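You operate a simulated robot arm through the tools that you are given. There is no shell and no other tool. Be economical: measure what you need, move in short steps, check, and stop when the job is done.

Carry out the task below with a simulated two-armed robot. There is one attempt and no reset: what you move stays moved.

TASK
Pick up the white filter that says "rough" from the upper ledge under the filter box with one hand, pass it to the other hand and put it on the top of the short belt of the tipper.

It is judged by the outcome, as a careful person would: the job done as asked, and still so three seconds after it is handed in. It fails if anything else is knocked over, pushed out of place, dropped, spilled or broken.

THE ROBOT
Two 6-joint arms with two-finger grippers on one trunk, on a base that drives. Base frame: it is fixed to the floor where the robot stands at the start and does not move with it; the origin is under the middle of the robot, x ahead of it, y to its left, z up. Readings come in m, degrees, newtons and seconds.
The left shoulder is at the start at [0.07, 0.176, 1.342], the right one opposite. With the tool pointing down near the work surface each hand reaches from about 0.48 to 0.8 m from the robot's upright axis, wherever it stands, measured 20 degrees to its own side. Places, roughly: top of the short belt of the tipper (29x22 cm) [0.82, 1.76, 0.94]. Payload 2.45 kg a hand.
Tool frame (each hand has its own): the origin (TCP) lies between the finger pads and is the grasp point; the fingertips stand 0.026 m ahead of it; z points along the fingers, y is the line along which they close. The gripper opens to 0.096 m. The gripper's body begins 0.069 m behind the TCP.
Orientation is that of the tool frame in the base frame, as [roll, pitch, yaw] about the fixed x, y, z axes, in that order (R = Rz(yaw) Ry(pitch) Rx(roll)). With the fingers straight down and closing along the base's y, the tool's x points along the base's -x, its y along +y and its z along -z.

THE INTERFACE
- The arms move only by the tool drive_tool. It takes "left_commands", "right_commands" or both (then of equal length, played together; a hand with none holds still); each is a list of rows, each a list of 7 numbers: the shift along the base's x, y, z in m, then the turn, a rotation vector about the base's x, y, z in degrees, then the closure in counts, from 0 (fully open) to 255 (shut). In form: [[tx, ty, tz, wx, wy, wz, hand], ...]. A call has 1 to 20 rows; each row is the pose to reach, as a shift and turn from the pose commanded when the call began. A row lasts 0.2 s, in which the tool goes at most 0.05 m and 8.6 degrees; a call with a longer step from one row to the next is refused whole, and so is a gripper value outside its range. A pose out of reach is approached as far as the arm can. The call stops where the force on the tool passes 40 N (or 10 N more than at its start, if that is more) or the arm is blocked; 0.2 s more then pass. The fingers move at their own pace and stop on an object; they squeeze with about 33 N. The grip force told is the motor's: it shows also when the fingers shut on nothing. Time passes only in rows, and 0.2 s behind the last, so rows that repeat a pose let the fingers close. The reply holds the time, the measured pose of the TCP, the force on the tool along the base axes, the opening and the grip force, in the units named above and with some noise, with the torque about the TCP (base axes, N m) and any sound that the robot's microphone picked up, and new pictures: "views" is both (left out), scene, wrist or none (wrist: the cameras of the hands that moved).
- Cameras (640 x 400 px; columns grow to the right, rows downward): "scene" is now at [0.1406, -0.0139, 1.6945]; the picture's right is [-0.14, -0.99, 0.00], its down [-0.24, 0.03, -0.97] and it looks along [0.96, -0.13, -0.25] (base axes); focal length 214 px, centre (320, 200). "left" rides on the left gripper at [0.082, -0.003, -0.098] in its tool frame; the picture's right is [0.04, 1.00, 0.00], its down [-0.73, 0.03, -0.68] and it looks along [-0.68, 0.03, 0.73] (tool axes); focal length 256 px, centre (320, 200). "right" rides on the right gripper at [0.082, 0.003, -0.098] in its tool frame; the picture's right is [-0.04, 1.00, 0.00], its down [-0.73, -0.03, -0.68] and it looks along [-0.68, -0.03, 0.73] (tool axes); focal length 256 px, centre (320, 200). There is no depth. A picture from a camera that has moved, and an enlarged one, comes with that camera's place and axes in the base frame and with its lens.
- raise_lower(by): slides the trunk up (or, below 0, down) by that many m; the arms and the scene camera ride with it, the base frame stays. It gives what a move gives, with no picture.
- roll_base(legs): drives the robot by 1 to 6 legs, each [ahead, left, turn to the left] in m, m and degrees, along the robot's own axes; the way and the turn of a leg run together, so that a leg with both is an arc; at most 1.5 m and 180 degrees a leg. The arms and the cameras ride along, it lands a little off, and it stops where it bumps. It gives what a move gives, and a new picture of the scene camera.
- turn_head(pan, tilt): turns the head with the scene camera to pan (to the left, within 86 degrees either way) and tilt (down, from -29 to 69), counted from straight ahead of the robot. It gives what a move gives, and a new picture of the scene camera.
- inspect(camera, box): a new picture of the part [left, top, right, bottom] of that camera's present view, enlarged. No time passes.
- job_done(): hands the job in; it is judged then, once.

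Go step by step. Nothing tells you exact positions but the pictures and the camera data: compare them with the known pose of the tool, close in by small moves and look again before you grip or let go. The budget is 120 turns and 260 pictures, counting those below and the enlarged ones. Unless the task says otherwise, let go and move clear before handing in, and close with one line.

The tools are called after "Emit:" by a JSON object that holds its "name" and its "arguments". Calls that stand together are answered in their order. drive_tool: Moves the arms, as the interface text tells. Its arguments: {"type":"object","properties":{"left_commands":{"type":"array"},"right_commands":{"type":"array"},"views":{"type":"string","enum":["both","scene","wrist","none"]}},"required":[]} The other tools are called the same way: raise_lower (by) slides the trunk up or down; roll_base (legs) drives the base; turn_head (pan, tilt) turns the head that bears the scene camera; inspect (camera, box) takes an enlarged picture of a part of a camera's view; job_done () hands the job in.

At the start:

```text
t: 0.0
left_position: [0.5881, 0.2653, 1.3547]
left_tool_rot: [-180.0, 0.0, 179.9]
left_force: [0.0, -0.2, 1.0]
left_moment: [-0.03, -0.02, 0.01]
left_width: 0.0959
left_finger_force: 0.1
right_position: [0.4329, -0.1675, 1.3164]
right_tool_rot: [179.5, -0.5, 179.9]
right_force: [0.5, 0.4, -0.2]
right_moment: [-0.01, -0.01, 0.02]
right_width: 0.0959
right_finger_force: 0.1
trunk travel left (down, up): [-0.827, 0.013]
robot x, y, heading: [-0.0004, 0.0022, -0.1]
head pan, tilt: [-10.5, 68.8]
```

scene: 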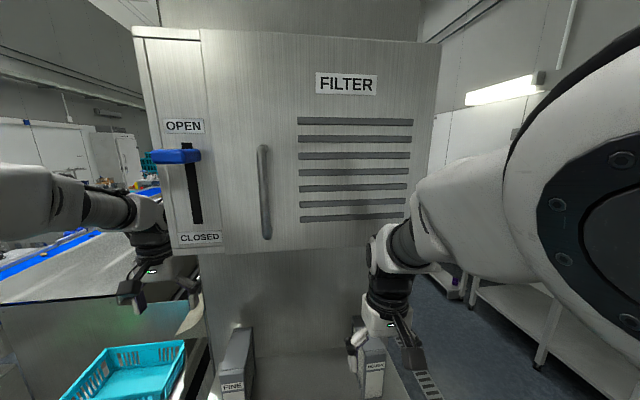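
right: 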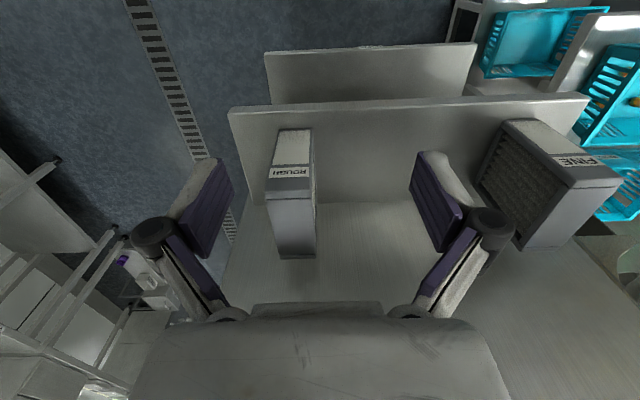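
left: 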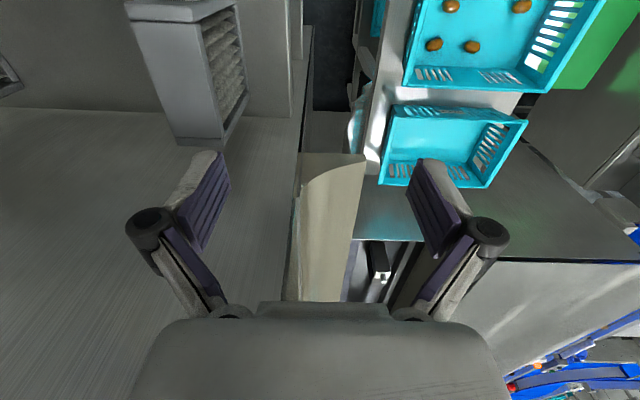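

I see the filter box ahead, with the "rough" filter below it on the right and the "fine" one on the left. I'll enlarge the views to locate the rough filter first.

Emit:
{"name": "inspect", "arguments": {"camera": "right", "box": [200, 80, 440, 290]}}

Emit:
{"name": "inspect", "arguments": {"camera": "scene", "box": [190, 240, 450, 400]}}

```text
1.90 times, centred on (320, 185) of right
camera zoom: at [0.3541, -0.1651, 1.4151], right [0.04, 1.0, 0.01], down [0.74, -0.04, 0.67], along [0.67, -0.02, -0.74], focal length 488 px, centre (320, 229)
```

zoom: 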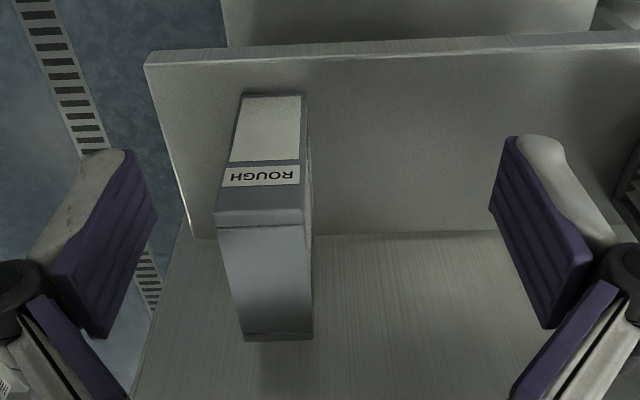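

```text
2.46 times, centred on (320, 320) of scene
camera zoom: at [0.1406, -0.0139, 1.6945], right [-0.14, -0.99, 0.0], down [-0.24, 0.03, -0.97], along [0.96, -0.13, -0.25], focal length 528 px, centre (320, -95)
```

zoom: 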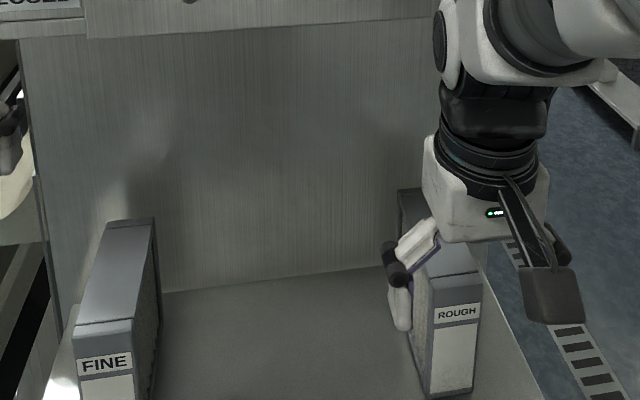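

The rough filter looks to be about 5 cm wide (y −0.23 to −0.18), x 0.535–0.66, with its top at z≈1.20 and standing on a ledge at ≈1.05. I'll look around with the head toward the tipper, then look down.

Emit:
{"name": "turn_head", "arguments": {"pan": 65, "tilt": 30}}

```text
t: 1.5
left_position: [0.5873, 0.2648, 1.355]
left_tool_rot: [180.0, 0.0, -180.0]
left_force: [-0.1, -0.5, 0.3]
left_moment: [0.0, 0.0, -0.01]
left_width: 0.0958
left_finger_force: 0.0
right_position: [0.4355, -0.1666, 1.3128]
right_tool_rot: [179.5, -1.2, 180.0]
right_force: [-0.1, 0.4, 0.1]
right_moment: [0.01, -0.01, -0.03]
right_width: 0.096
right_finger_force: 0.1
trunk travel left (down, up): [-0.827, 0.013]
robot x, y, heading: [-0.0025, 0.0011, -0.1]
head pan, tilt: [65.0, 30.0]
camera scene: at [0.1403, -0.0138, 1.6846], right [-0.14, -0.99, 0.0], down [-0.34, 0.05, -0.94], along [0.93, -0.13, -0.35], focal length 214 px, centre (320, 200)
```

scene: 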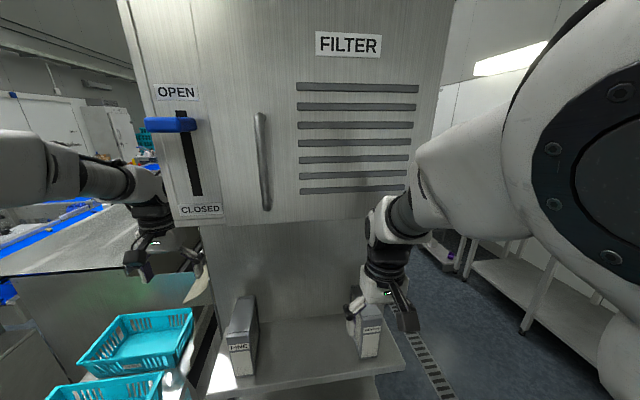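

The head claims pan 65, but the picture and camera data show it has barely turned. I'll command it again and compare.

Emit:
{"name": "turn_head", "arguments": {"pan": 65, "tilt": 30}}

```text
t: 2.1
left_position: [0.5871, 0.2656, 1.3552]
left_tool_rot: [-180.0, 0.0, 180.0]
left_force: [1.5, -0.6, 0.1]
left_moment: [-0.03, -0.02, 0.02]
left_width: 0.0957
left_finger_force: 0.1
right_position: [0.4337, -0.1676, 1.3119]
right_tool_rot: [179.5, -1.1, 179.9]
right_force: [0.2, 0.6, 0.0]
right_moment: [0.0, -0.01, -0.01]
right_width: 0.0961
right_finger_force: 0.2
trunk travel left (down, up): [-0.827, 0.013]
robot x, y, heading: [-0.0023, 0.0006, 0.0]
head pan, tilt: [65.0, 30.0]
camera scene: at [0.1403, -0.014, 1.6846], right [-0.14, -0.99, 0.0], down [-0.34, 0.05, -0.94], along [0.93, -0.13, -0.35], focal length 214 px, centre (320, 200)
```

scene: 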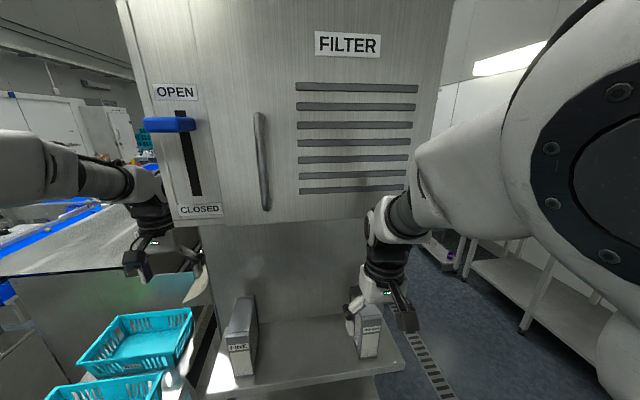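

The pan did not move and the tilt only changed by about 6°, so the head reading can't be trusted. I'll try a different target to see what the head will do.

Emit:
{"name": "turn_head", "arguments": {"pan": 20, "tilt": 50}}

```text
t: 3.2
left_position: [0.588, 0.2635, 1.355]
left_tool_rot: [180.0, 0.0, -179.9]
left_force: [0.2, 0.3, -0.3]
left_moment: [0.02, 0.02, -0.01]
left_width: 0.0962
left_finger_force: 0.1
right_position: [0.434, -0.1671, 1.3118]
right_tool_rot: [179.6, -1.1, 179.9]
right_force: [-0.1, -0.7, 0.5]
right_moment: [0.02, -0.01, -0.02]
right_width: 0.0959
right_finger_force: 0.1
trunk travel left (down, up): [-0.827, 0.013]
robot x, y, heading: [0.0001, 0.0029, 0.3]
head pan, tilt: [20.0, 50.0]
camera scene: at [0.1403, -0.0141, 1.6844], right [-0.14, -0.99, 0.0], down [-0.35, 0.05, -0.94], along [0.93, -0.13, -0.35], focal length 214 px, centre (320, 200)
```

scene: 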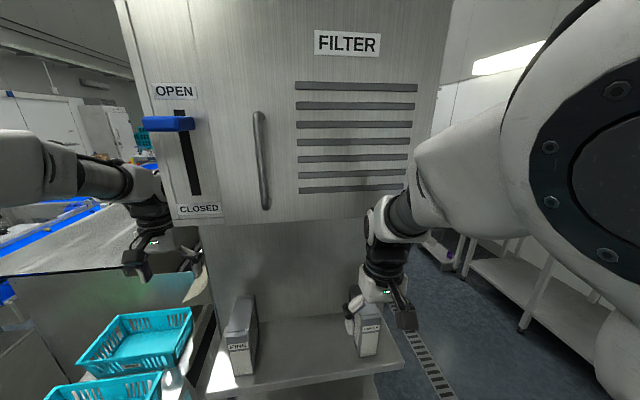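

The head seems jammed, so I'll rely on the wrist cameras and base motion. Next I tilt the right hand 45° forward-down and bring it just short of the rough filter's top front edge.

Emit:
{"name": "drive_tool", "arguments": {"right_commands": [[0.005, -0.01, 0, 0, -7.5, 0, 0], [0.01, -0.02, -0.01, 0, -15, 0, 0], [0.02, -0.03, -0.02, 0, -22.5, 0, 0], [0.03, -0.037, -0.035, 0, -30, 0, 0], [0.035, -0.037, -0.05, 0, -37.5, 0, 0], [0.04, -0.037, -0.06, 0, -45, 0, 0], [0.04, -0.037, -0.07, 0, -45, 0, 0]]}}

```text
t: 4.8
left_position: [0.5903, 0.264, 1.3539]
left_tool_rot: [-180.0, -0.1, -179.9]
left_force: [-0.7, -0.3, 0.1]
left_moment: [0.02, 0.01, 0.01]
left_width: 0.096
left_finger_force: 0.0
right_position: [0.4857, -0.2033, 1.2481]
right_tool_rot: [179.5, 44.4, 180.0]
right_force: [0.2, 0.7, -0.7]
right_moment: [-0.02, -0.01, 0.05]
right_width: 0.096
right_finger_force: 0.0
right hand out of reach, approached as far as the arm can: row 1, 2, 3, 4, 5, 6, 7
trunk travel left (down, up): [-0.827, 0.013]
robot x, y, heading: [-0.0016, 0.0018, 0.0]
head pan, tilt: [20.0, 50.0]
camera scene: at [0.1226, 0.0251, 1.6394], right [0.34, -0.94, 0.0], down [-0.72, -0.26, -0.64], along [0.6, 0.22, -0.77], focal length 214 px, centre (320, 200)
camera right: at [0.3601, -0.2021, 1.2612], right [0.02, 1.0, 0.03], down [0.05, -0.04, 1.0], along [1.0, -0.02, -0.05], focal length 256 px, centre (320, 200)
```

scene: 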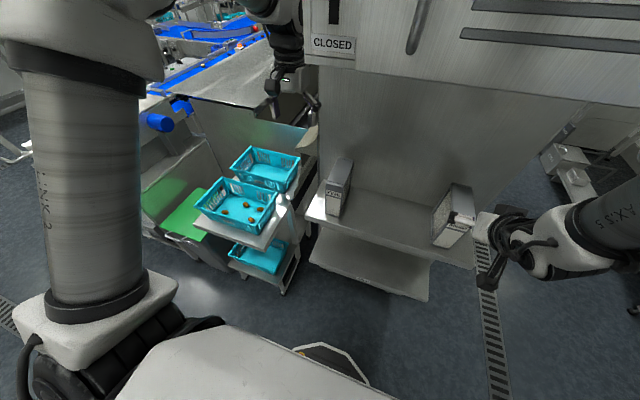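
right: 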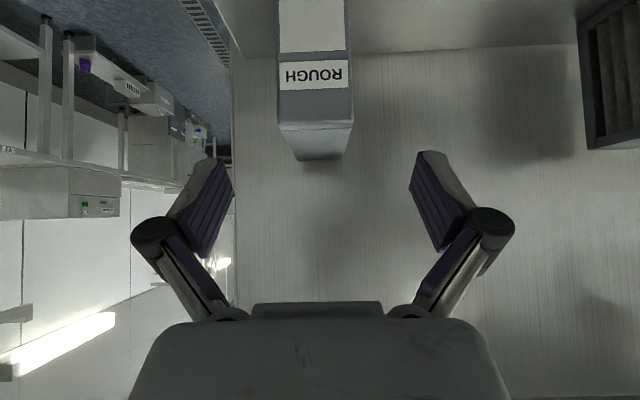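

The head came free once the right arm moved, so it had been pressed against it. The filter position is confirmed (y centre ≈ −0.207, front x 0.535, top 1.198). I'll slide in along the tool axis over the top front corner.

Emit:
{"name": "drive_tool", "arguments": {"right_commands": [[0.02, -0.004, -0.02, 0, 0, 0, 0], [0.04, -0.004, -0.04, 0, 0, 0, 0], [0.06, -0.004, -0.06, 0, 0, 0, 0], [0.075, -0.004, -0.072, 0, 0, 0, 0]]}}

Emit:
{"name": "turn_head", "arguments": {"pan": 65, "tilt": 15}}

```text
t: 5.8
left_position: [0.5872, 0.2644, 1.3548]
left_tool_rot: [180.0, 0.0, 180.0]
left_force: [0.2, 0.6, 0.7]
left_moment: [0.0, -0.03, 0.01]
left_width: 0.0959
left_finger_force: 0.2
right_position: [0.5409, -0.1823, 1.2288]
right_tool_rot: [175.4, 45.1, 175.7]
right_force: [-0.6, -0.1, -0.3]
right_moment: [-0.02, -0.01, 0.0]
right_width: 0.0958
right_finger_force: 0.1
right hand out of reach, approached as far as the arm can: row 1, 2, 3, 4
trunk travel left (down, up): [-0.827, 0.013]
robot x, y, heading: [0.0043, -0.0015, -0.1]
head pan, tilt: [20.0, 50.0]
camera scene: at [0.1201, 0.0255, 1.6395], right [0.34, -0.94, 0.0], down [-0.72, -0.26, -0.64], along [0.6, 0.22, -0.77], focal length 214 px, centre (320, 200)
camera right: at [0.4128, -0.1769, 1.2396], right [0.05, 1.0, 0.09], down [0.03, -0.09, 1.0], along [1.0, -0.04, -0.04], focal length 256 px, centre (320, 200)
```

scene: 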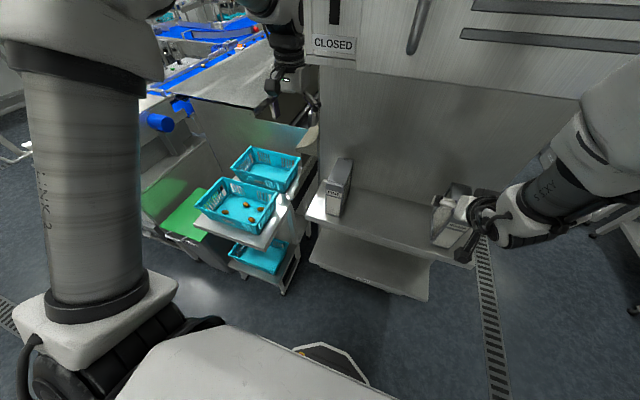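
right: 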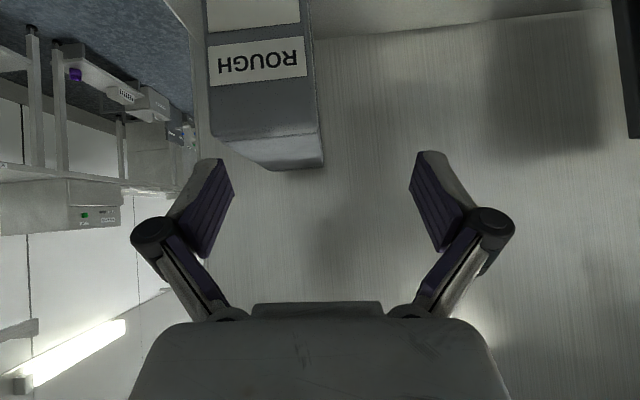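

```text
t: 6.9
left_position: [0.5884, 0.2645, 1.3547]
left_tool_rot: [180.0, 0.0, 180.0]
left_force: [0.0, 0.1, -0.3]
left_moment: [-0.02, -0.01, -0.04]
left_width: 0.096
left_finger_force: 0.1
right_position: [0.5384, -0.1823, 1.224]
right_tool_rot: [175.3, 44.7, 175.6]
right_force: [0.4, -1.1, 0.1]
right_moment: [0.01, -0.01, -0.02]
right_width: 0.096
right_finger_force: 0.0
trunk travel left (down, up): [-0.827, 0.013]
robot x, y, heading: [-0.001, 0.0006, -0.1]
head pan, tilt: [65.0, 15.0]
camera scene: at [0.0876, 0.0836, 1.6932], right [0.91, -0.42, 0.0], down [-0.11, -0.23, -0.97], along [0.41, 0.88, -0.26], focal length 214 px, centre (320, 200)
```

scene: 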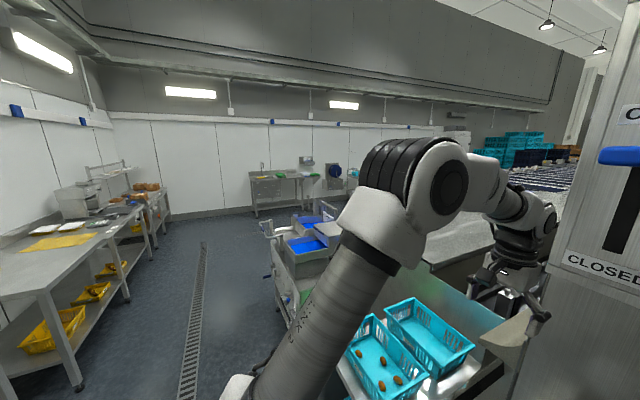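

The right arm stops short because the target is inside its near limit, and it drifted in y. I'll lift it clear and then back the base away a little, so the hand has room to reach out.

Emit:
{"name": "drive_tool", "arguments": {"right_commands": [[-0.02, 0, 0.02, 0, 0, 0, 0], [-0.04, 0, 0.04, 0, 0, 0, 0]], "views": "none"}}

```text
t: 7.5
left_position: [0.585, 0.2645, 1.3554]
left_tool_rot: [-179.9, 0.1, 180.0]
left_force: [-0.9, -0.3, 0.7]
left_moment: [-0.04, -0.04, 0.0]
left_width: 0.0958
left_finger_force: 0.0
right_position: [0.4947, -0.1861, 1.2586]
right_tool_rot: [175.4, 44.1, 176.2]
right_force: [0.2, 0.7, 0.1]
right_moment: [0.02, -0.02, 0.02]
right_width: 0.0961
right_finger_force: 0.0
right hand out of reach, approached as far as the arm can: row 2
trunk travel left (down, up): [-0.827, 0.013]
robot x, y, heading: [0.0022, -0.0015, -0.1]
head pan, tilt: [65.0, 15.0]
```

The hand is clear of the filter. Now I back the base by 0.12 m.

Emit:
{"name": "roll_base", "arguments": {"legs": [[-0.12, 0, 0]]}}

Emit:
{"name": "turn_head", "arguments": {"pan": -5, "tilt": 40}}

```text
t: 8.8
left_position: [0.4683, 0.2668, 1.3535]
left_tool_rot: [-180.0, -0.1, -179.7]
left_force: [0.3, 0.3, -0.5]
left_moment: [0.0, -0.02, -0.03]
left_width: 0.0958
left_finger_force: 0.2
right_position: [0.3811, -0.1847, 1.2617]
right_tool_rot: [175.4, 44.4, 176.5]
right_force: [0.8, -0.5, 1.0]
right_moment: [0.02, 0.03, 0.02]
right_width: 0.0959
right_finger_force: 0.0
trunk travel left (down, up): [-0.827, 0.013]
robot x, y, heading: [-0.1218, -0.0022, 0.2]
head pan, tilt: [65.0, 15.0]
camera scene: at [-0.0306, 0.0841, 1.693], right [0.91, -0.42, 0.0], down [-0.11, -0.24, -0.97], along [0.41, 0.88, -0.26], focal length 214 px, centre (320, 200)
```

scene: 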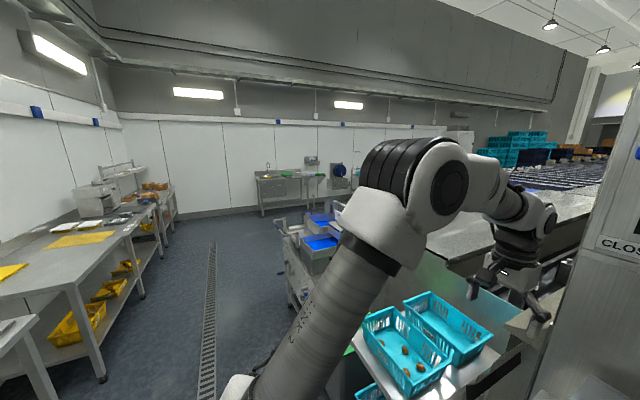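

```text
t: 10.2
left_position: [0.4657, 0.2653, 1.3551]
left_tool_rot: [-180.0, 0.1, -179.7]
left_force: [0.7, 0.4, 0.1]
left_moment: [-0.01, 0.0, 0.04]
left_width: 0.096
left_finger_force: 0.0
right_position: [0.3785, -0.1857, 1.2625]
right_tool_rot: [175.1, 44.5, 176.0]
right_force: [-0.3, 0.7, 0.1]
right_moment: [-0.01, -0.01, 0.01]
right_width: 0.096
right_finger_force: 0.0
trunk travel left (down, up): [-0.827, 0.013]
robot x, y, heading: [-0.1208, 0.0004, 0.3]
head pan, tilt: [-5.0, 40.0]
camera scene: at [0.0111, -0.0079, 1.6538], right [-0.08, -1.0, 0.0], down [-0.64, 0.05, -0.77], along [0.76, -0.06, -0.64], focal length 214 px, centre (320, 200)
```

scene: 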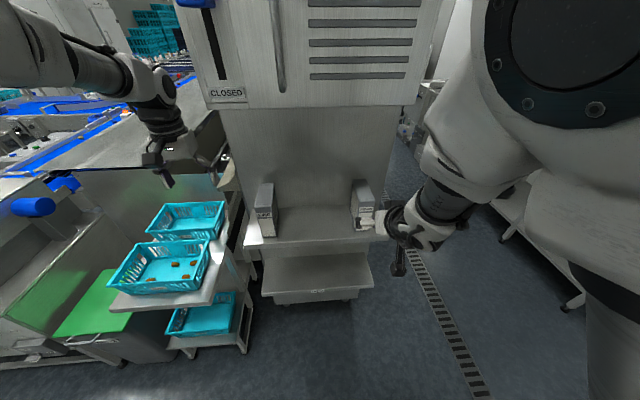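

Backed up, and nothing was disturbed. Next I bring the right hand forward to the pre-grasp point and check the orientation.

Emit:
{"name": "drive_tool", "arguments": {"right_commands": [[0.03, -0.007, -0.005, 0, 0, 0, 0], [0.06, -0.015, -0.012, 0, 0, 0, 0], [0.09, -0.021, -0.02, 0, 0, 0, 0], [0.115, -0.021, -0.025, 0, 0, 0, 0]], "views": "wrist"}}

```text
t: 11.2
left_position: [0.4692, 0.2651, 1.3541]
left_tool_rot: [179.9, -0.1, -179.8]
left_force: [0.2, -0.4, 0.0]
left_moment: [0.06, 0.01, 0.02]
left_width: 0.096
left_finger_force: 0.0
right_position: [0.4961, -0.2032, 1.2403]
right_tool_rot: [174.9, 44.1, 176.5]
right_force: [0.5, 0.4, 0.1]
right_moment: [0.0, -0.01, -0.02]
right_width: 0.096
right_finger_force: 0.1
right hand out of reach, approached as far as the arm can: row 3, 4
trunk travel left (down, up): [-0.827, 0.013]
robot x, y, heading: [-0.1235, 0.0022, 0.2]
head pan, tilt: [-5.0, 40.0]
camera right: at [0.3696, -0.1994, 1.2532], right [0.03, 1.0, 0.09], down [0.05, -0.09, 0.99], along [1.0, -0.02, -0.06], focal length 256 px, centre (320, 200)
```

right: 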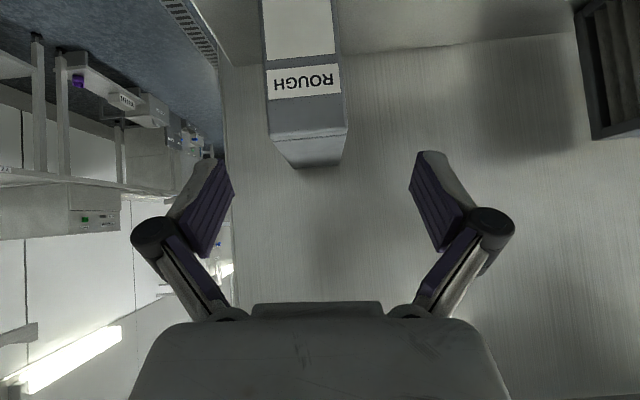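

The hand is near the pre-grasp point but still flagged out of reach and slightly rolled. I'll try to correct the orientation in place, with the head turned left and out of the arm's way.

Emit:
{"name": "turn_head", "arguments": {"pan": 25, "tilt": 40}}

Emit:
{"name": "drive_tool", "arguments": {"right_commands": [[0, -0.002, 0, -3.3, 0, 0.8, 0], [0, -0.004, 0, -3.3, 0, 0.8, 0]], "views": "none"}}

```text
t: 12.1
left_position: [0.4656, 0.2657, 1.3558]
left_tool_rot: [180.0, 0.1, -179.8]
left_force: [-0.5, 0.1, -0.8]
left_moment: [0.0, -0.02, 0.02]
left_width: 0.0961
left_finger_force: 0.1
right_position: [0.4933, -0.2023, 1.2415]
right_tool_rot: [175.0, 44.1, 176.4]
right_force: [-1.2, -0.8, -0.4]
right_moment: [0.0, -0.02, 0.0]
right_width: 0.0961
right_finger_force: 0.0
trunk travel left (down, up): [-0.827, 0.013]
robot x, y, heading: [-0.1217, 0.0017, 0.1]
head pan, tilt: [25.0, 40.0]
camera scene: at [0.0037, 0.0351, 1.6537], right [0.42, -0.91, 0.0], down [-0.58, -0.27, -0.77], along [0.69, 0.33, -0.64], focal length 214 px, centre (320, 200)
```

scene: 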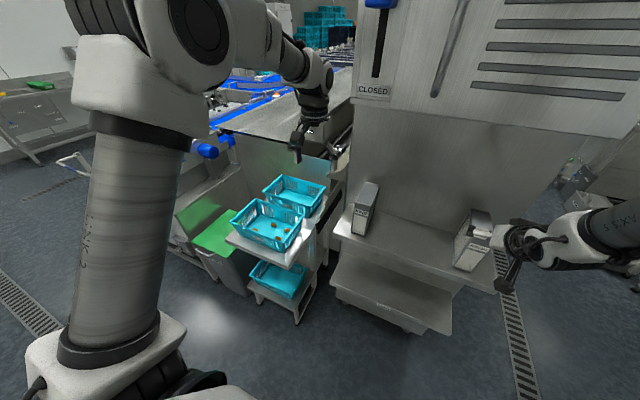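

```text
t: 12.7
left_position: [0.4667, 0.2661, 1.3551]
left_tool_rot: [-180.0, -0.1, -179.7]
left_force: [-0.5, -0.2, -0.1]
left_moment: [0.01, -0.01, 0.0]
left_width: 0.0962
left_finger_force: 0.0
right_position: [0.4935, -0.1934, 1.2508]
right_tool_rot: [179.7, 44.2, -179.5]
right_force: [0.3, 0.1, 0.6]
right_moment: [0.02, -0.02, -0.01]
right_width: 0.0963
right_finger_force: 0.0
right hand out of reach, approached as far as the arm can: row 1, 2
trunk travel left (down, up): [-0.827, 0.013]
robot x, y, heading: [-0.1198, 0.0007, 0.2]
head pan, tilt: [25.0, 40.0]
```

The arm's limit is in the downward direction, so I'll keep this arm pose and use the trunk to lower. The base will do the sideways correction.

Emit:
{"name": "raise_lower", "arguments": {"by": -0.085}}

Emit:
{"name": "roll_base", "arguments": {"legs": [[0, -0.014, 0]]}}

Emit:
{"name": "inspect", "arguments": {"camera": "right", "box": [0, 0, 640, 400]}}

```text
t: 13.9
left_position: [0.4655, 0.266, 1.2688]
left_tool_rot: [180.0, 0.0, -179.7]
left_force: [-0.6, 0.6, -0.2]
left_moment: [0.0, 0.01, -0.04]
left_width: 0.096
left_finger_force: 0.1
right_position: [0.4949, -0.1936, 1.1656]
right_tool_rot: [179.6, 44.1, -179.5]
right_force: [1.0, -0.6, -0.7]
right_moment: [0.04, 0.03, 0.02]
right_width: 0.0958
right_finger_force: 0.0
trunk travel left (down, up): [-0.742, 0.098]
robot x, y, heading: [-0.1188, -0.0003, 0.3]
head pan, tilt: [25.0, 40.0]
```

```text
t: 14.7
left_position: [0.4666, 0.2561, 1.2687]
left_tool_rot: [-179.8, 0.0, -179.8]
left_force: [-0.7, 0.7, -0.4]
left_moment: [-0.06, 0.02, -0.02]
left_width: 0.0961
left_finger_force: 0.1
right_position: [0.4957, -0.2029, 1.1653]
right_tool_rot: [179.9, 44.2, -179.3]
right_force: [-0.8, -0.3, 0.7]
right_moment: [-0.02, 0.04, -0.08]
right_width: 0.0958
right_finger_force: 0.1
trunk travel left (down, up): [-0.742, 0.098]
robot x, y, heading: [-0.121, -0.0102, 0.1]
head pan, tilt: [25.0, 40.0]
camera scene: at [0.0041, 0.0265, 1.5686], right [0.43, -0.9, 0.0], down [-0.58, -0.28, -0.77], along [0.69, 0.32, -0.64], focal length 214 px, centre (320, 200)
```

scene: 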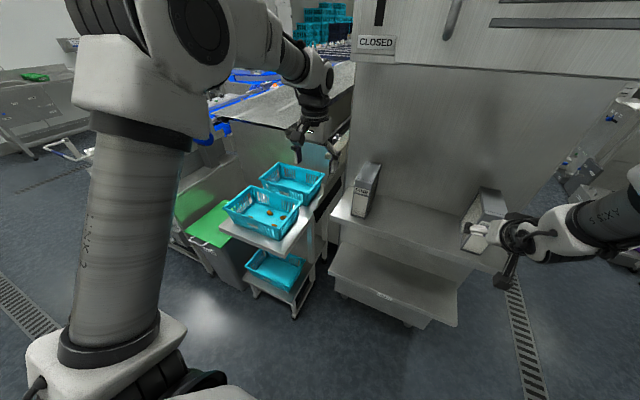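

```text
1.00 times, centred on (320, 200) of right (not enlarged: the box is as wide or as high as the picture)
camera zoom: at [0.3681, -0.2019, 1.1797], right [0.01, 1.0, 0.03], down [0.05, -0.03, 1.0], along [1.0, -0.01, -0.05], focal length 256 px, centre (320, 200)
```

zoom: 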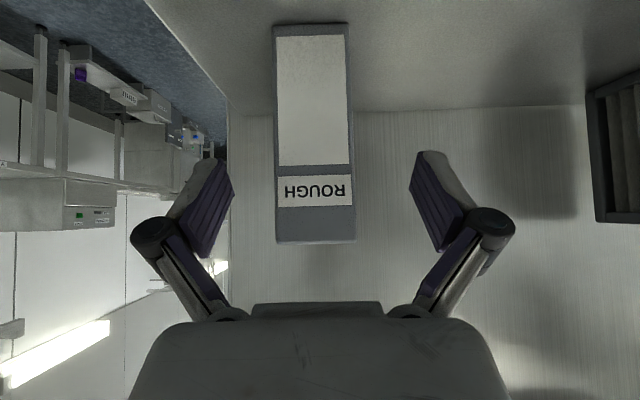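

The hand is centred on the filter within about 4 mm and at grip height. I drive the base forward 0.075 m so the fingers straddle it.

Emit:
{"name": "roll_base", "arguments": {"legs": [[0.075, -0.004, 0]]}}

Emit:
{"name": "inspect", "arguments": {"camera": "right", "box": [0, 0, 640, 400]}}

```text
t: 15.7
left_position: [0.5372, 0.2477, 1.2711]
left_tool_rot: [-180.0, 0.2, -180.0]
left_force: [-0.6, 0.0, 0.4]
left_moment: [0.02, -0.02, -0.01]
left_width: 0.096
left_finger_force: 0.1
right_position: [0.567, -0.2123, 1.1684]
right_tool_rot: [179.6, 44.4, -179.6]
right_force: [0.1, 0.0, 0.3]
right_moment: [0.01, 0.0, -0.01]
right_width: 0.0958
right_finger_force: 0.1
trunk travel left (down, up): [-0.742, 0.098]
robot x, y, heading: [-0.04, -0.018, 0.1]
head pan, tilt: [25.0, 40.0]
camera scene: at [0.075, 0.0176, 1.5693], right [0.42, -0.91, 0.0], down [-0.58, -0.27, -0.77], along [0.7, 0.33, -0.64], focal length 214 px, centre (320, 200)
```

scene: 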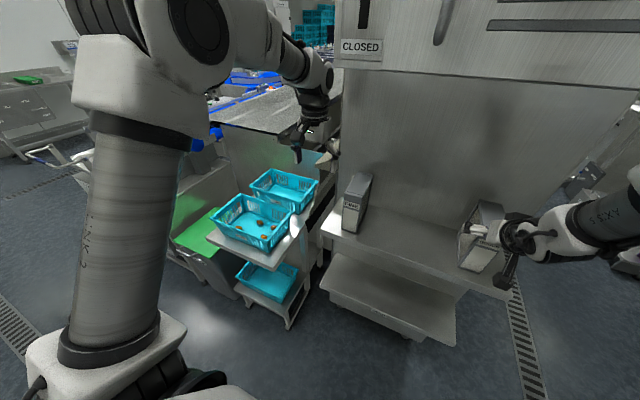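

```text
1.00 times, centred on (320, 200) of right (not enlarged: the box is as wide or as high as the picture)
camera zoom: at [0.44, -0.2098, 1.181], right [0.02, 1.0, 0.03], down [0.05, -0.03, 1.0], along [1.0, -0.01, -0.05], focal length 256 px, centre (320, 200)
```

zoom: 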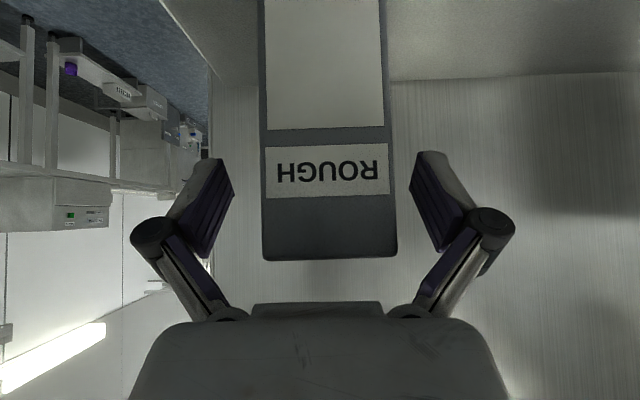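

The fingers straddle the filter, offset about 4 mm to the right. I'll nudge by +0.004 in y and close.

Emit:
{"name": "drive_tool", "arguments": {"right_commands": [[0, 0.004, 0, 0, 0, 0, 0], [0, 0.004, 0, 0, 0, 0, 100], [0, 0.004, 0, 0, 0, 0, 180], [0, 0.004, 0, 0, 0, 0, 255], [0, 0.004, 0, 0, 0, 0, 255]], "views": "wrist"}}

```text
t: 16.9
left_position: [0.5408, 0.2485, 1.27]
left_tool_rot: [180.0, 0.2, -179.9]
left_force: [0.2, 0.1, 1.0]
left_moment: [-0.01, 0.01, 0.02]
left_width: 0.096
left_finger_force: 0.0
right_position: [0.5704, -0.2077, 1.1669]
right_tool_rot: [179.5, 44.4, -179.5]
right_force: [2.7, -3.4, 15.5]
right_moment: [-0.18, -0.23, -0.06]
right_width: 0.0535
right_finger_force: 33.1
trunk travel left (down, up): [-0.742, 0.098]
robot x, y, heading: [-0.0436, -0.0163, 0.0]
head pan, tilt: [25.0, 40.0]
camera right: at [0.4432, -0.2055, 1.1804], right [0.01, 1.0, 0.03], down [0.05, -0.03, 1.0], along [1.0, -0.01, -0.05], focal length 256 px, centre (320, 200)
```

right: 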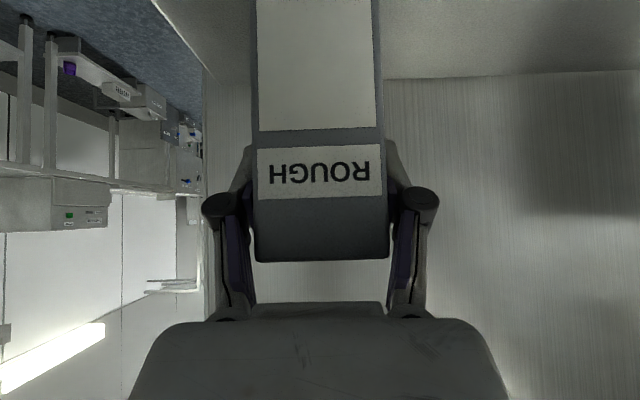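

It's gripped at 53.5 mm with 33 N. I lift with the trunk by 4 cm and check for slip.

Emit:
{"name": "raise_lower", "arguments": {"by": 0.04}}

Emit:
{"name": "inspect", "arguments": {"camera": "right", "box": [0, 0, 640, 400]}}

```text
t: 17.8
left_position: [0.5427, 0.2472, 1.3092]
left_tool_rot: [179.9, -0.1, -179.9]
left_force: [0.4, 0.3, -0.6]
left_moment: [0.0, 0.01, 0.0]
left_width: 0.096
left_finger_force: 0.0
right_position: [0.5699, -0.2073, 1.2044]
right_tool_rot: [179.6, 44.1, -179.6]
right_force: [-0.2, -1.2, -1.7]
right_moment: [0.0, 0.07, -0.04]
right_width: 0.0535
right_finger_force: 33.2
trunk travel left (down, up): [-0.782, 0.058]
robot x, y, heading: [-0.0466, -0.0167, 0.1]
head pan, tilt: [25.0, 40.0]
```

```text
1.00 times, centred on (320, 200) of right (not enlarged: the box is as wide or as high as the picture)
camera zoom: at [0.4442, -0.2057, 1.2185], right [0.02, 1.0, 0.03], down [0.05, -0.03, 1.0], along [1.0, -0.01, -0.05], focal length 256 px, centre (320, 200)
```

zoom: 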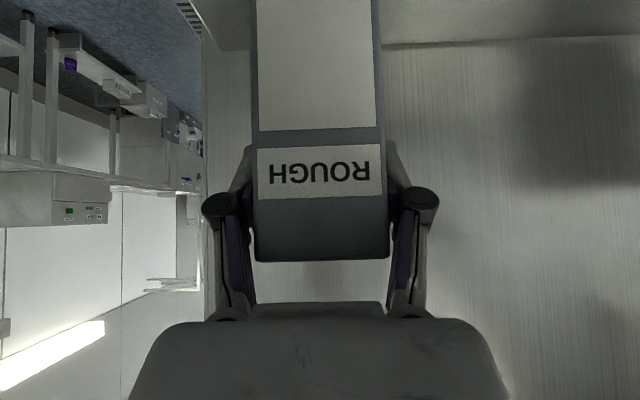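

The filter is lifted without slip and is light (≈0.2 kg). I back up to clear the ledge, then look left and right-behind.

Emit:
{"name": "roll_base", "arguments": {"legs": [[-0.22, 0, 0]]}}

Emit:
{"name": "turn_head", "arguments": {"pan": 86, "tilt": 25}}

```text
t: 19.4
left_position: [0.3257, 0.2456, 1.3074]
left_tool_rot: [-180.0, 0.0, 179.9]
left_force: [-0.1, 1.0, 0.5]
left_moment: [-0.01, 0.03, -0.01]
left_width: 0.0958
left_finger_force: 0.1
right_position: [0.3513, -0.2101, 1.2052]
right_tool_rot: [179.5, 44.2, -179.7]
right_force: [0.3, -0.6, -1.5]
right_moment: [-0.01, 0.07, 0.01]
right_width: 0.053
right_finger_force: 33.0
trunk travel left (down, up): [-0.782, 0.058]
robot x, y, heading: [-0.2654, -0.0168, 0.0]
head pan, tilt: [25.0, 40.0]
camera scene: at [-0.1377, 0.0171, 1.6083], right [0.42, -0.91, 0.0], down [-0.58, -0.27, -0.76], along [0.69, 0.32, -0.64], focal length 214 px, centre (320, 200)
```

scene: 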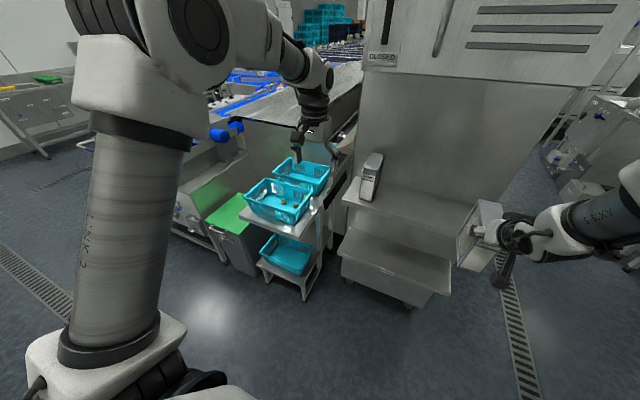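

```text
t: 20.8
left_position: [0.3222, 0.2459, 1.3095]
left_tool_rot: [180.0, -0.1, 179.8]
left_force: [-0.1, 0.3, 0.6]
left_moment: [0.02, 0.0, 0.0]
left_width: 0.0961
left_finger_force: 0.1
right_position: [0.348, -0.2112, 1.2053]
right_tool_rot: [179.6, 44.2, -179.6]
right_force: [-0.4, 1.1, -2.0]
right_moment: [0.03, 0.11, -0.01]
right_width: 0.0532
right_finger_force: 33.1
trunk travel left (down, up): [-0.782, 0.058]
robot x, y, heading: [-0.2693, -0.0199, -0.2]
head pan, tilt: [85.9, 25.0]
camera scene: at [-0.2115, 0.0732, 1.632], right [1.0, -0.07, 0.0], down [-0.03, -0.42, -0.91], along [0.07, 0.9, -0.42], focal length 214 px, centre (320, 200)
```

scene: 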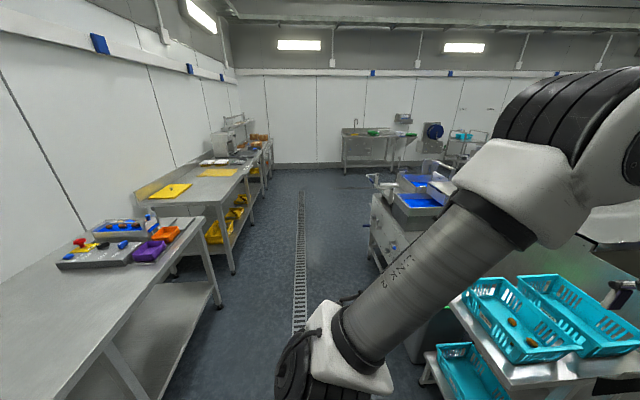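

A table stands behind at x≈−0.9, so I won't back much more. The tipper should appear near pixel (423,187); I enlarge there.

Emit:
{"name": "inspect", "arguments": {"camera": "scene", "box": [350, 150, 510, 290]}}

```text
2.86 times, centred on (430, 220) of scene
camera zoom: at [-0.2115, 0.0732, 1.632], right [1.0, -0.07, 0.0], down [-0.03, -0.42, -0.91], along [0.07, 0.9, -0.42], focal length 613 px, centre (6, 143)
```

zoom: 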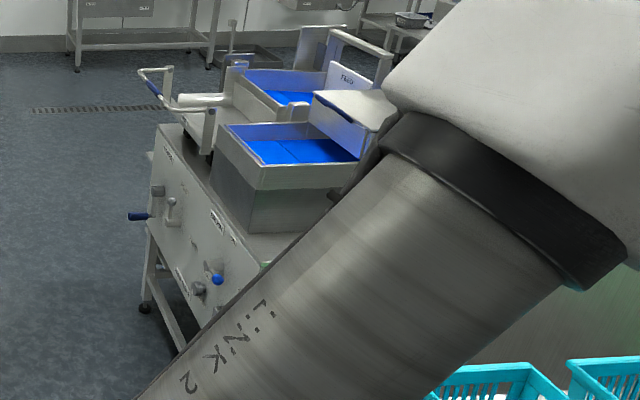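

The belt spot fits the rear blue surface, and I'll confirm that closer up. For the handover here in free space, I swing the right hand 90° to the left so the filter lies across in front of the robot.

Emit:
{"name": "drive_tool", "arguments": {"right_commands": [[-0.004, 0.012, 0.004, 0, 0, 8, 255], [-0.008, 0.024, 0.008, 0, 0, 16, 255], [-0.012, 0.036, 0.012, 0, 0, 24, 255], [-0.016, 0.048, 0.016, 0, 0, 32, 255], [-0.02, 0.06, 0.02, 0, 0, 40, 255], [-0.024, 0.072, 0.024, 0, 0, 48, 255]], "views": "none"}}

Emit:
{"name": "turn_head", "arguments": {"pan": 0, "tilt": 40}}

```text
t: 22.2
left_position: [0.3227, 0.2465, 1.3094]
left_tool_rot: [-180.0, 0.0, 179.9]
left_force: [0.2, 0.8, -0.1]
left_moment: [-0.01, -0.02, 0.03]
left_width: 0.096
left_finger_force: 0.0
right_position: [0.3245, -0.1376, 1.2291]
right_tool_rot: [179.5, 44.0, -131.6]
right_force: [-0.1, -0.1, -0.9]
right_moment: [-0.06, 0.06, 0.04]
right_width: 0.0531
right_finger_force: 33.1
trunk travel left (down, up): [-0.782, 0.058]
robot x, y, heading: [-0.266, -0.0189, -0.1]
head pan, tilt: [85.9, 25.0]
```

```text
t: 23.8
left_position: [0.3233, 0.2455, 1.3095]
left_tool_rot: [-180.0, 0.0, 179.9]
left_force: [0.4, -1.0, -0.4]
left_moment: [-0.05, 0.04, -0.02]
left_width: 0.096
left_finger_force: 0.1
right_position: [0.325, -0.1389, 1.228]
right_tool_rot: [179.7, 44.1, -131.8]
right_force: [-0.1, 0.8, -2.2]
right_moment: [-0.02, 0.0, 0.0]
right_width: 0.0537
right_finger_force: 32.9
trunk travel left (down, up): [-0.782, 0.058]
robot x, y, heading: [-0.269, -0.0198, -0.2]
head pan, tilt: [0.0, 40.0]
camera scene: at [-0.1331, -0.0188, 1.6087], right [0.0, -1.0, 0.0], down [-0.64, 0.0, -0.77], along [0.77, 0.0, -0.64], focal length 214 px, centre (320, 200)
```

scene: 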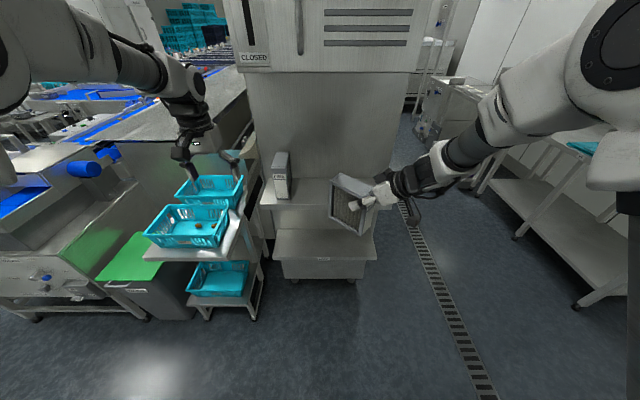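

That works well. I continue the right hand to a full 90° and yaw the left hand −90° at the same time, keeping them apart.

Emit:
{"name": "drive_tool", "arguments": {"right_commands": [[-0.002, 0.006, 0, 0, 0, 3.8, 255], [-0.004, 0.012, 0, 0, 0, 7.6, 255], [-0.006, 0.018, 0, 0, 0, 11.4, 255], [-0.008, 0.024, 0, 0, 0, 15.2, 255], [-0.01, 0.03, 0, 0, 0, 19, 255], [-0.012, 0.036, 0, 0, 0, 22.8, 255], [-0.014, 0.042, 0, 0, 0, 26.6, 255], [-0.016, 0.048, 0, 0, 0, 30.4, 255], [-0.018, 0.054, 0, 0, 0, 34.2, 255], [-0.02, 0.06, 0, 0, 0, 38, 255], [-0.02, 0.066, 0, 0, 0, 41.7, 255]], "left_commands": [[0, 0.006, 0, 0, 0, -8.2, 0], [0, 0.01, 0, 0, 0, -16.4, 0], [0, 0.015, 0, 0, 0, -24.6, 0], [0, 0.02, 0, 0, 0, -32.8, 0], [0, 0.025, 0, 0, 0, -41, 0], [0, 0.03, 0, 0, 0, -49.2, 0], [0, 0.035, 0, 0, 0, -57.4, 0], [0, 0.04, 0, 0, 0, -65.6, 0], [0, 0.04, 0, 0, 0, -73.8, 0], [0, 0.04, 0, 0, 0, -82, 0], [0, 0.04, 0, 0, 0, -90, 0]]}}

```text
t: 26.2
left_position: [0.3232, 0.2862, 1.3094]
left_tool_rot: [-179.9, 0.0, 89.8]
left_force: [0.1, 0.4, -0.7]
left_moment: [-0.04, 0.03, -0.02]
left_width: 0.0961
left_finger_force: 0.2
right_position: [0.303, -0.0712, 1.2295]
right_tool_rot: [179.5, 44.2, -90.0]
right_force: [0.1, 0.6, -1.9]
right_moment: [-0.06, 0.01, 0.01]
right_width: 0.0534
right_finger_force: 32.6
trunk travel left (down, up): [-0.782, 0.058]
robot x, y, heading: [-0.2678, -0.0149, -0.2]
head pan, tilt: [0.0, 40.0]
camera scene: at [-0.1325, -0.0182, 1.6086], right [0.0, -1.0, 0.0], down [-0.64, 0.0, -0.77], along [0.77, 0.0, -0.64], focal length 214 px, centre (320, 200)
camera right: at [0.3023, -0.1976, 1.2422], right [-1.0, 0.02, 0.03], down [0.04, 0.05, 1.0], along [0.02, 1.0, -0.05], focal length 256 px, centre (320, 200)
camera left: at [0.3194, 0.3674, 1.4075], right [1.0, 0.04, 0.0], down [0.03, -0.73, 0.68], along [0.02, -0.68, -0.73], focal length 256 px, centre (320, 200)
```

scene: 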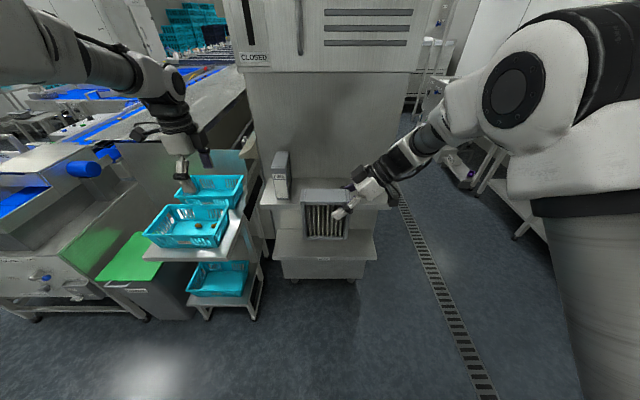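
right: 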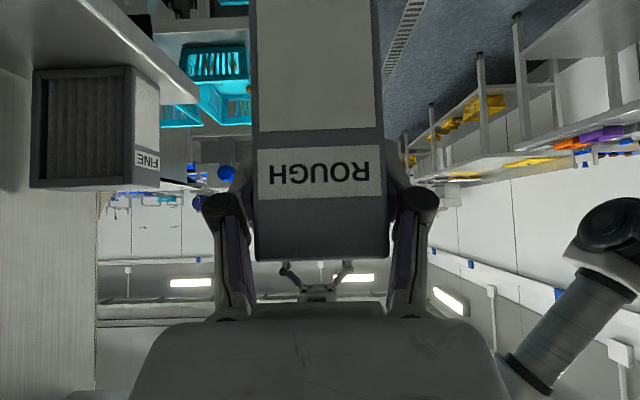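
left: 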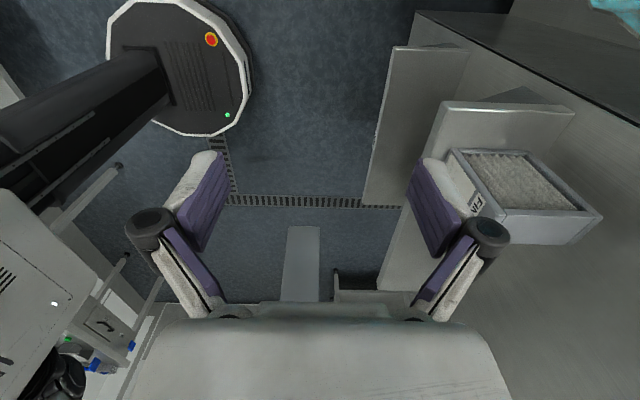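

The filter is across the front: x≈0.303, y −0.106..0.022, top z≈1.26. I bring the left hand above its free (left) end, tilted 15° outward, and look before descending.

Emit:
{"name": "drive_tool", "arguments": {"left_commands": [[-0.005, -0.03, 0.02, -5, 0, 0, 0], [-0.01, -0.07, 0.03, -10, 0, 0, 0], [-0.015, -0.11, 0.03, -15, 0, 0, 0], [-0.02, -0.15, 0.03, -15, 0, 0, 0], [-0.02, -0.19, 0.03, -15, 0, 0, 0], [-0.02, -0.23, 0.03, -15, 0, 0, 0], [-0.02, -0.26, 0.03, -15, 0, 0, 0]]}}

```text
t: 27.8
left_position: [0.3025, 0.0247, 1.3375]
left_tool_rot: [180.0, 14.8, 89.9]
left_force: [0.3, -0.4, -0.3]
left_moment: [0.07, -0.02, 0.01]
left_width: 0.0963
left_finger_force: 0.0
right_position: [0.3037, -0.0733, 1.2296]
right_tool_rot: [179.6, 44.2, -90.1]
right_force: [-1.2, -0.1, -1.4]
right_moment: [-0.04, -0.03, 0.0]
right_width: 0.0535
right_finger_force: 32.5
trunk travel left (down, up): [-0.782, 0.058]
robot x, y, heading: [-0.2661, -0.0165, -0.0]
head pan, tilt: [0.0, 40.0]
camera scene: at [-0.1333, -0.0206, 1.6087], right [0.0, -1.0, 0.0], down [-0.64, 0.0, -0.77], along [0.77, 0.0, -0.64], focal length 214 px, centre (320, 200)
camera left: at [0.2989, 0.129, 1.4119], right [1.0, 0.04, -0.01], down [0.03, -0.53, 0.84], along [0.03, -0.84, -0.53], focal length 256 px, centre (320, 200)
```

scene: 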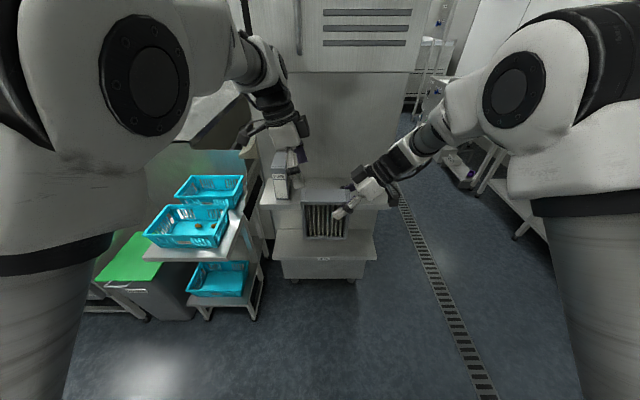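
left: 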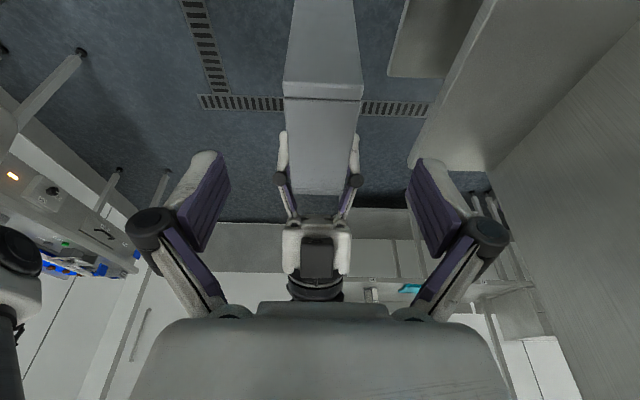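

Alignment is confirmed: filter centre x≈0.304, left end y≈0.02. I shift in and descend, with a check before gripping.

Emit:
{"name": "drive_tool", "arguments": {"left_commands": [[0.001, -0.03, 0, 0, 0, 0, 0], [0.001, -0.03, -0.03, 0, 0, 0, 0], [0.001, -0.03, -0.06, 0, 0, 0, 0], [0.001, -0.03, -0.085, 0, 0, 0, 0], [0.001, -0.03, -0.108, 0, 0, 0, 0]]}}

```text
t: 29.2
left_position: [0.3198, 0.0281, 1.2559]
left_tool_rot: [179.2, 19.6, 92.8]
left_force: [0.6, 0.3, -0.2]
left_moment: [0.01, 0.01, -0.01]
left_width: 0.096
left_finger_force: 0.1
left hand out of reach, approached as far as the arm can: row 4, 5
right_position: [0.3048, -0.071, 1.2288]
right_tool_rot: [179.5, 44.1, -90.1]
right_force: [0.3, 0.0, -1.6]
right_moment: [-0.08, 0.02, -0.02]
right_width: 0.0534
right_finger_force: 32.6
trunk travel left (down, up): [-0.782, 0.058]
robot x, y, heading: [-0.2652, -0.0189, 0.1]
head pan, tilt: [0.0, 40.0]
stopped in row 5 (left hand): the arm was blocked; the commanded pose is now the measured one
camera scene: at [-0.1331, -0.0186, 1.6087], right [0.0, -1.0, 0.0], down [-0.64, 0.0, -0.77], along [0.77, 0.0, -0.64], focal length 214 px, centre (320, 200)
camera left: at [0.3092, 0.137, 1.3215], right [1.0, 0.09, 0.0], down [0.04, -0.46, 0.89], along [0.08, -0.88, -0.46], focal length 256 px, centre (320, 200)
```

scene: 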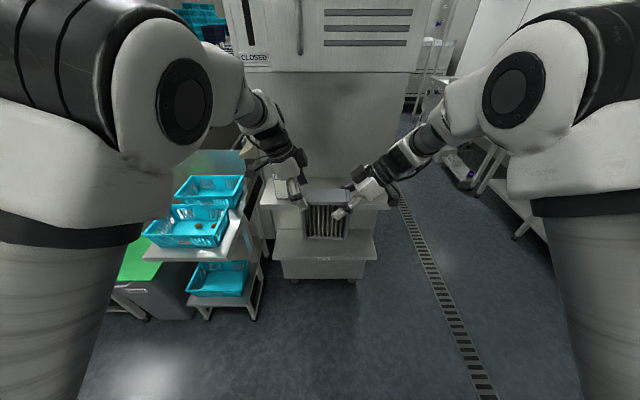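
left: 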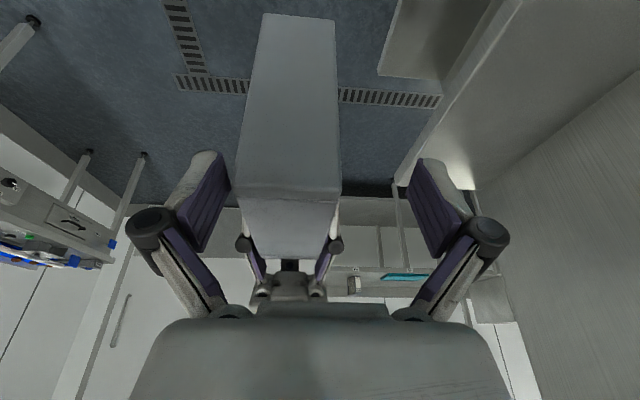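

The left arm hits its limit low and close in. I back it off upward and bring the filter further out and higher with the right hand instead.

Emit:
{"name": "drive_tool", "arguments": {"left_commands": [[-0.008, 0.01, 0.03, 2, 0, 0, 0], [-0.016, 0.015, 0.06, 4, 0, -2.8, 0], [-0.016, 0.03, 0.1, 4, 0, -2.8, 0], [0.02, 0.04, 0.14, 4, 0, -2.8, 0], [0.05, 0.05, 0.16, 4, 0, -2.8, 0]], "right_commands": [[0, 0, 0, 0, 0, 0, 255], [0, 0, 0, 0, 0, 0, 255], [0.02, 0, 0.02, 0, 0, 0, 255], [0.05, 0, 0.045, 0, 0, 0, 255], [0.08, 0, 0.07, 0, 0, 0, 255]]}}

```text
refused: row 4 steps farther than a row can; nothing moved
```

Emit:
{"name": "drive_tool", "arguments": {"left_commands": [[-0.008, 0.01, 0.03, 2, 0, 0, 0], [-0.016, 0.015, 0.06, 4, 0, -2.8, 0], [-0.016, 0.03, 0.1, 4, 0, -2.8, 0], [0.01, 0.04, 0.13, 4, 0, -2.8, 0], [0.04, 0.05, 0.16, 4, 0, -2.8, 0], [0.06, 0.05, 0.16, 4, 0, -2.8, 0]], "right_commands": [[0, 0, 0, 0, 0, 0, 255], [0, 0, 0, 0, 0, 0, 255], [0.02, 0, 0.02, 0, 0, 0, 255], [0.04, 0, 0.04, 0, 0, 0, 255], [0.06, 0, 0.06, 0, 0, 0, 255], [0.08, 0, 0.07, 0, 0, 0, 255]]}}

```text
t: 30.6
left_position: [0.3793, 0.0768, 1.4134]
left_tool_rot: [179.3, 15.2, 89.8]
left_force: [0.5, 0.1, 0.3]
left_moment: [0.03, 0.04, -0.01]
left_width: 0.096
left_finger_force: 0.0
right_position: [0.3885, -0.0712, 1.2968]
right_tool_rot: [179.3, 44.2, -90.1]
right_force: [-0.4, -0.1, -1.6]
right_moment: [-0.1, 0.01, 0.03]
right_width: 0.0532
right_finger_force: 33.4
trunk travel left (down, up): [-0.782, 0.058]
robot x, y, heading: [-0.2635, -0.0216, 0.0]
head pan, tilt: [0.0, 40.0]
camera scene: at [-0.1301, -0.0187, 1.6084], right [0.0, -1.0, 0.0], down [-0.64, 0.0, -0.76], along [0.76, 0.0, -0.64], focal length 214 px, centre (320, 200)
camera right: at [0.3846, -0.1975, 1.3106], right [-1.0, 0.02, 0.04], down [0.04, 0.05, 1.0], along [0.02, 1.0, -0.05], focal length 256 px, centre (320, 200)
camera left: at [0.3749, 0.1803, 1.4863], right [1.0, 0.04, 0.0], down [0.02, -0.53, 0.85], along [0.03, -0.85, -0.53], focal length 256 px, centre (320, 200)
```

scene: 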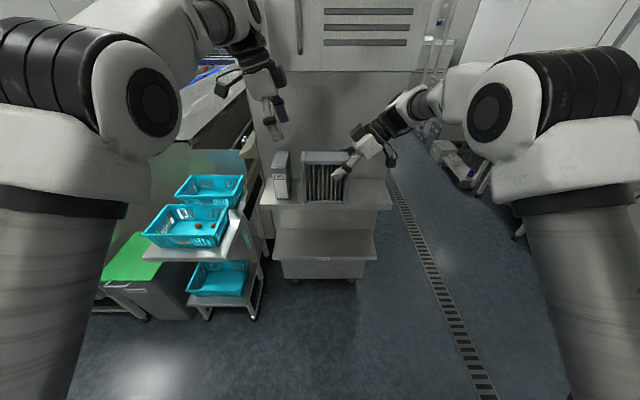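
right: 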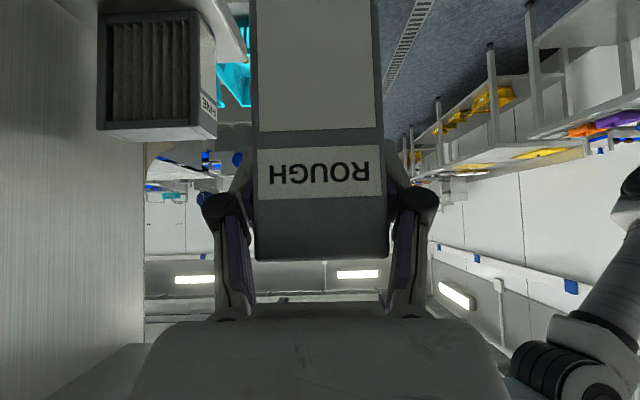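
left: 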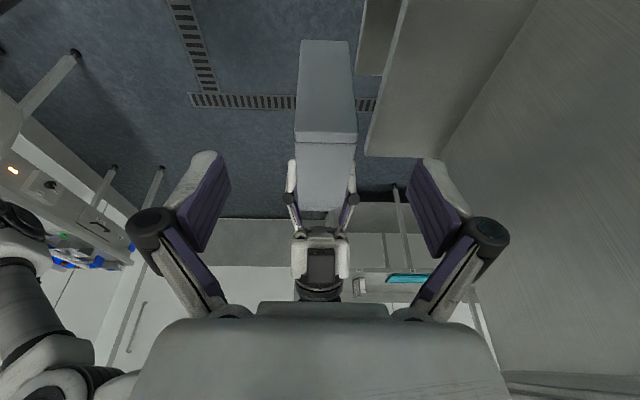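

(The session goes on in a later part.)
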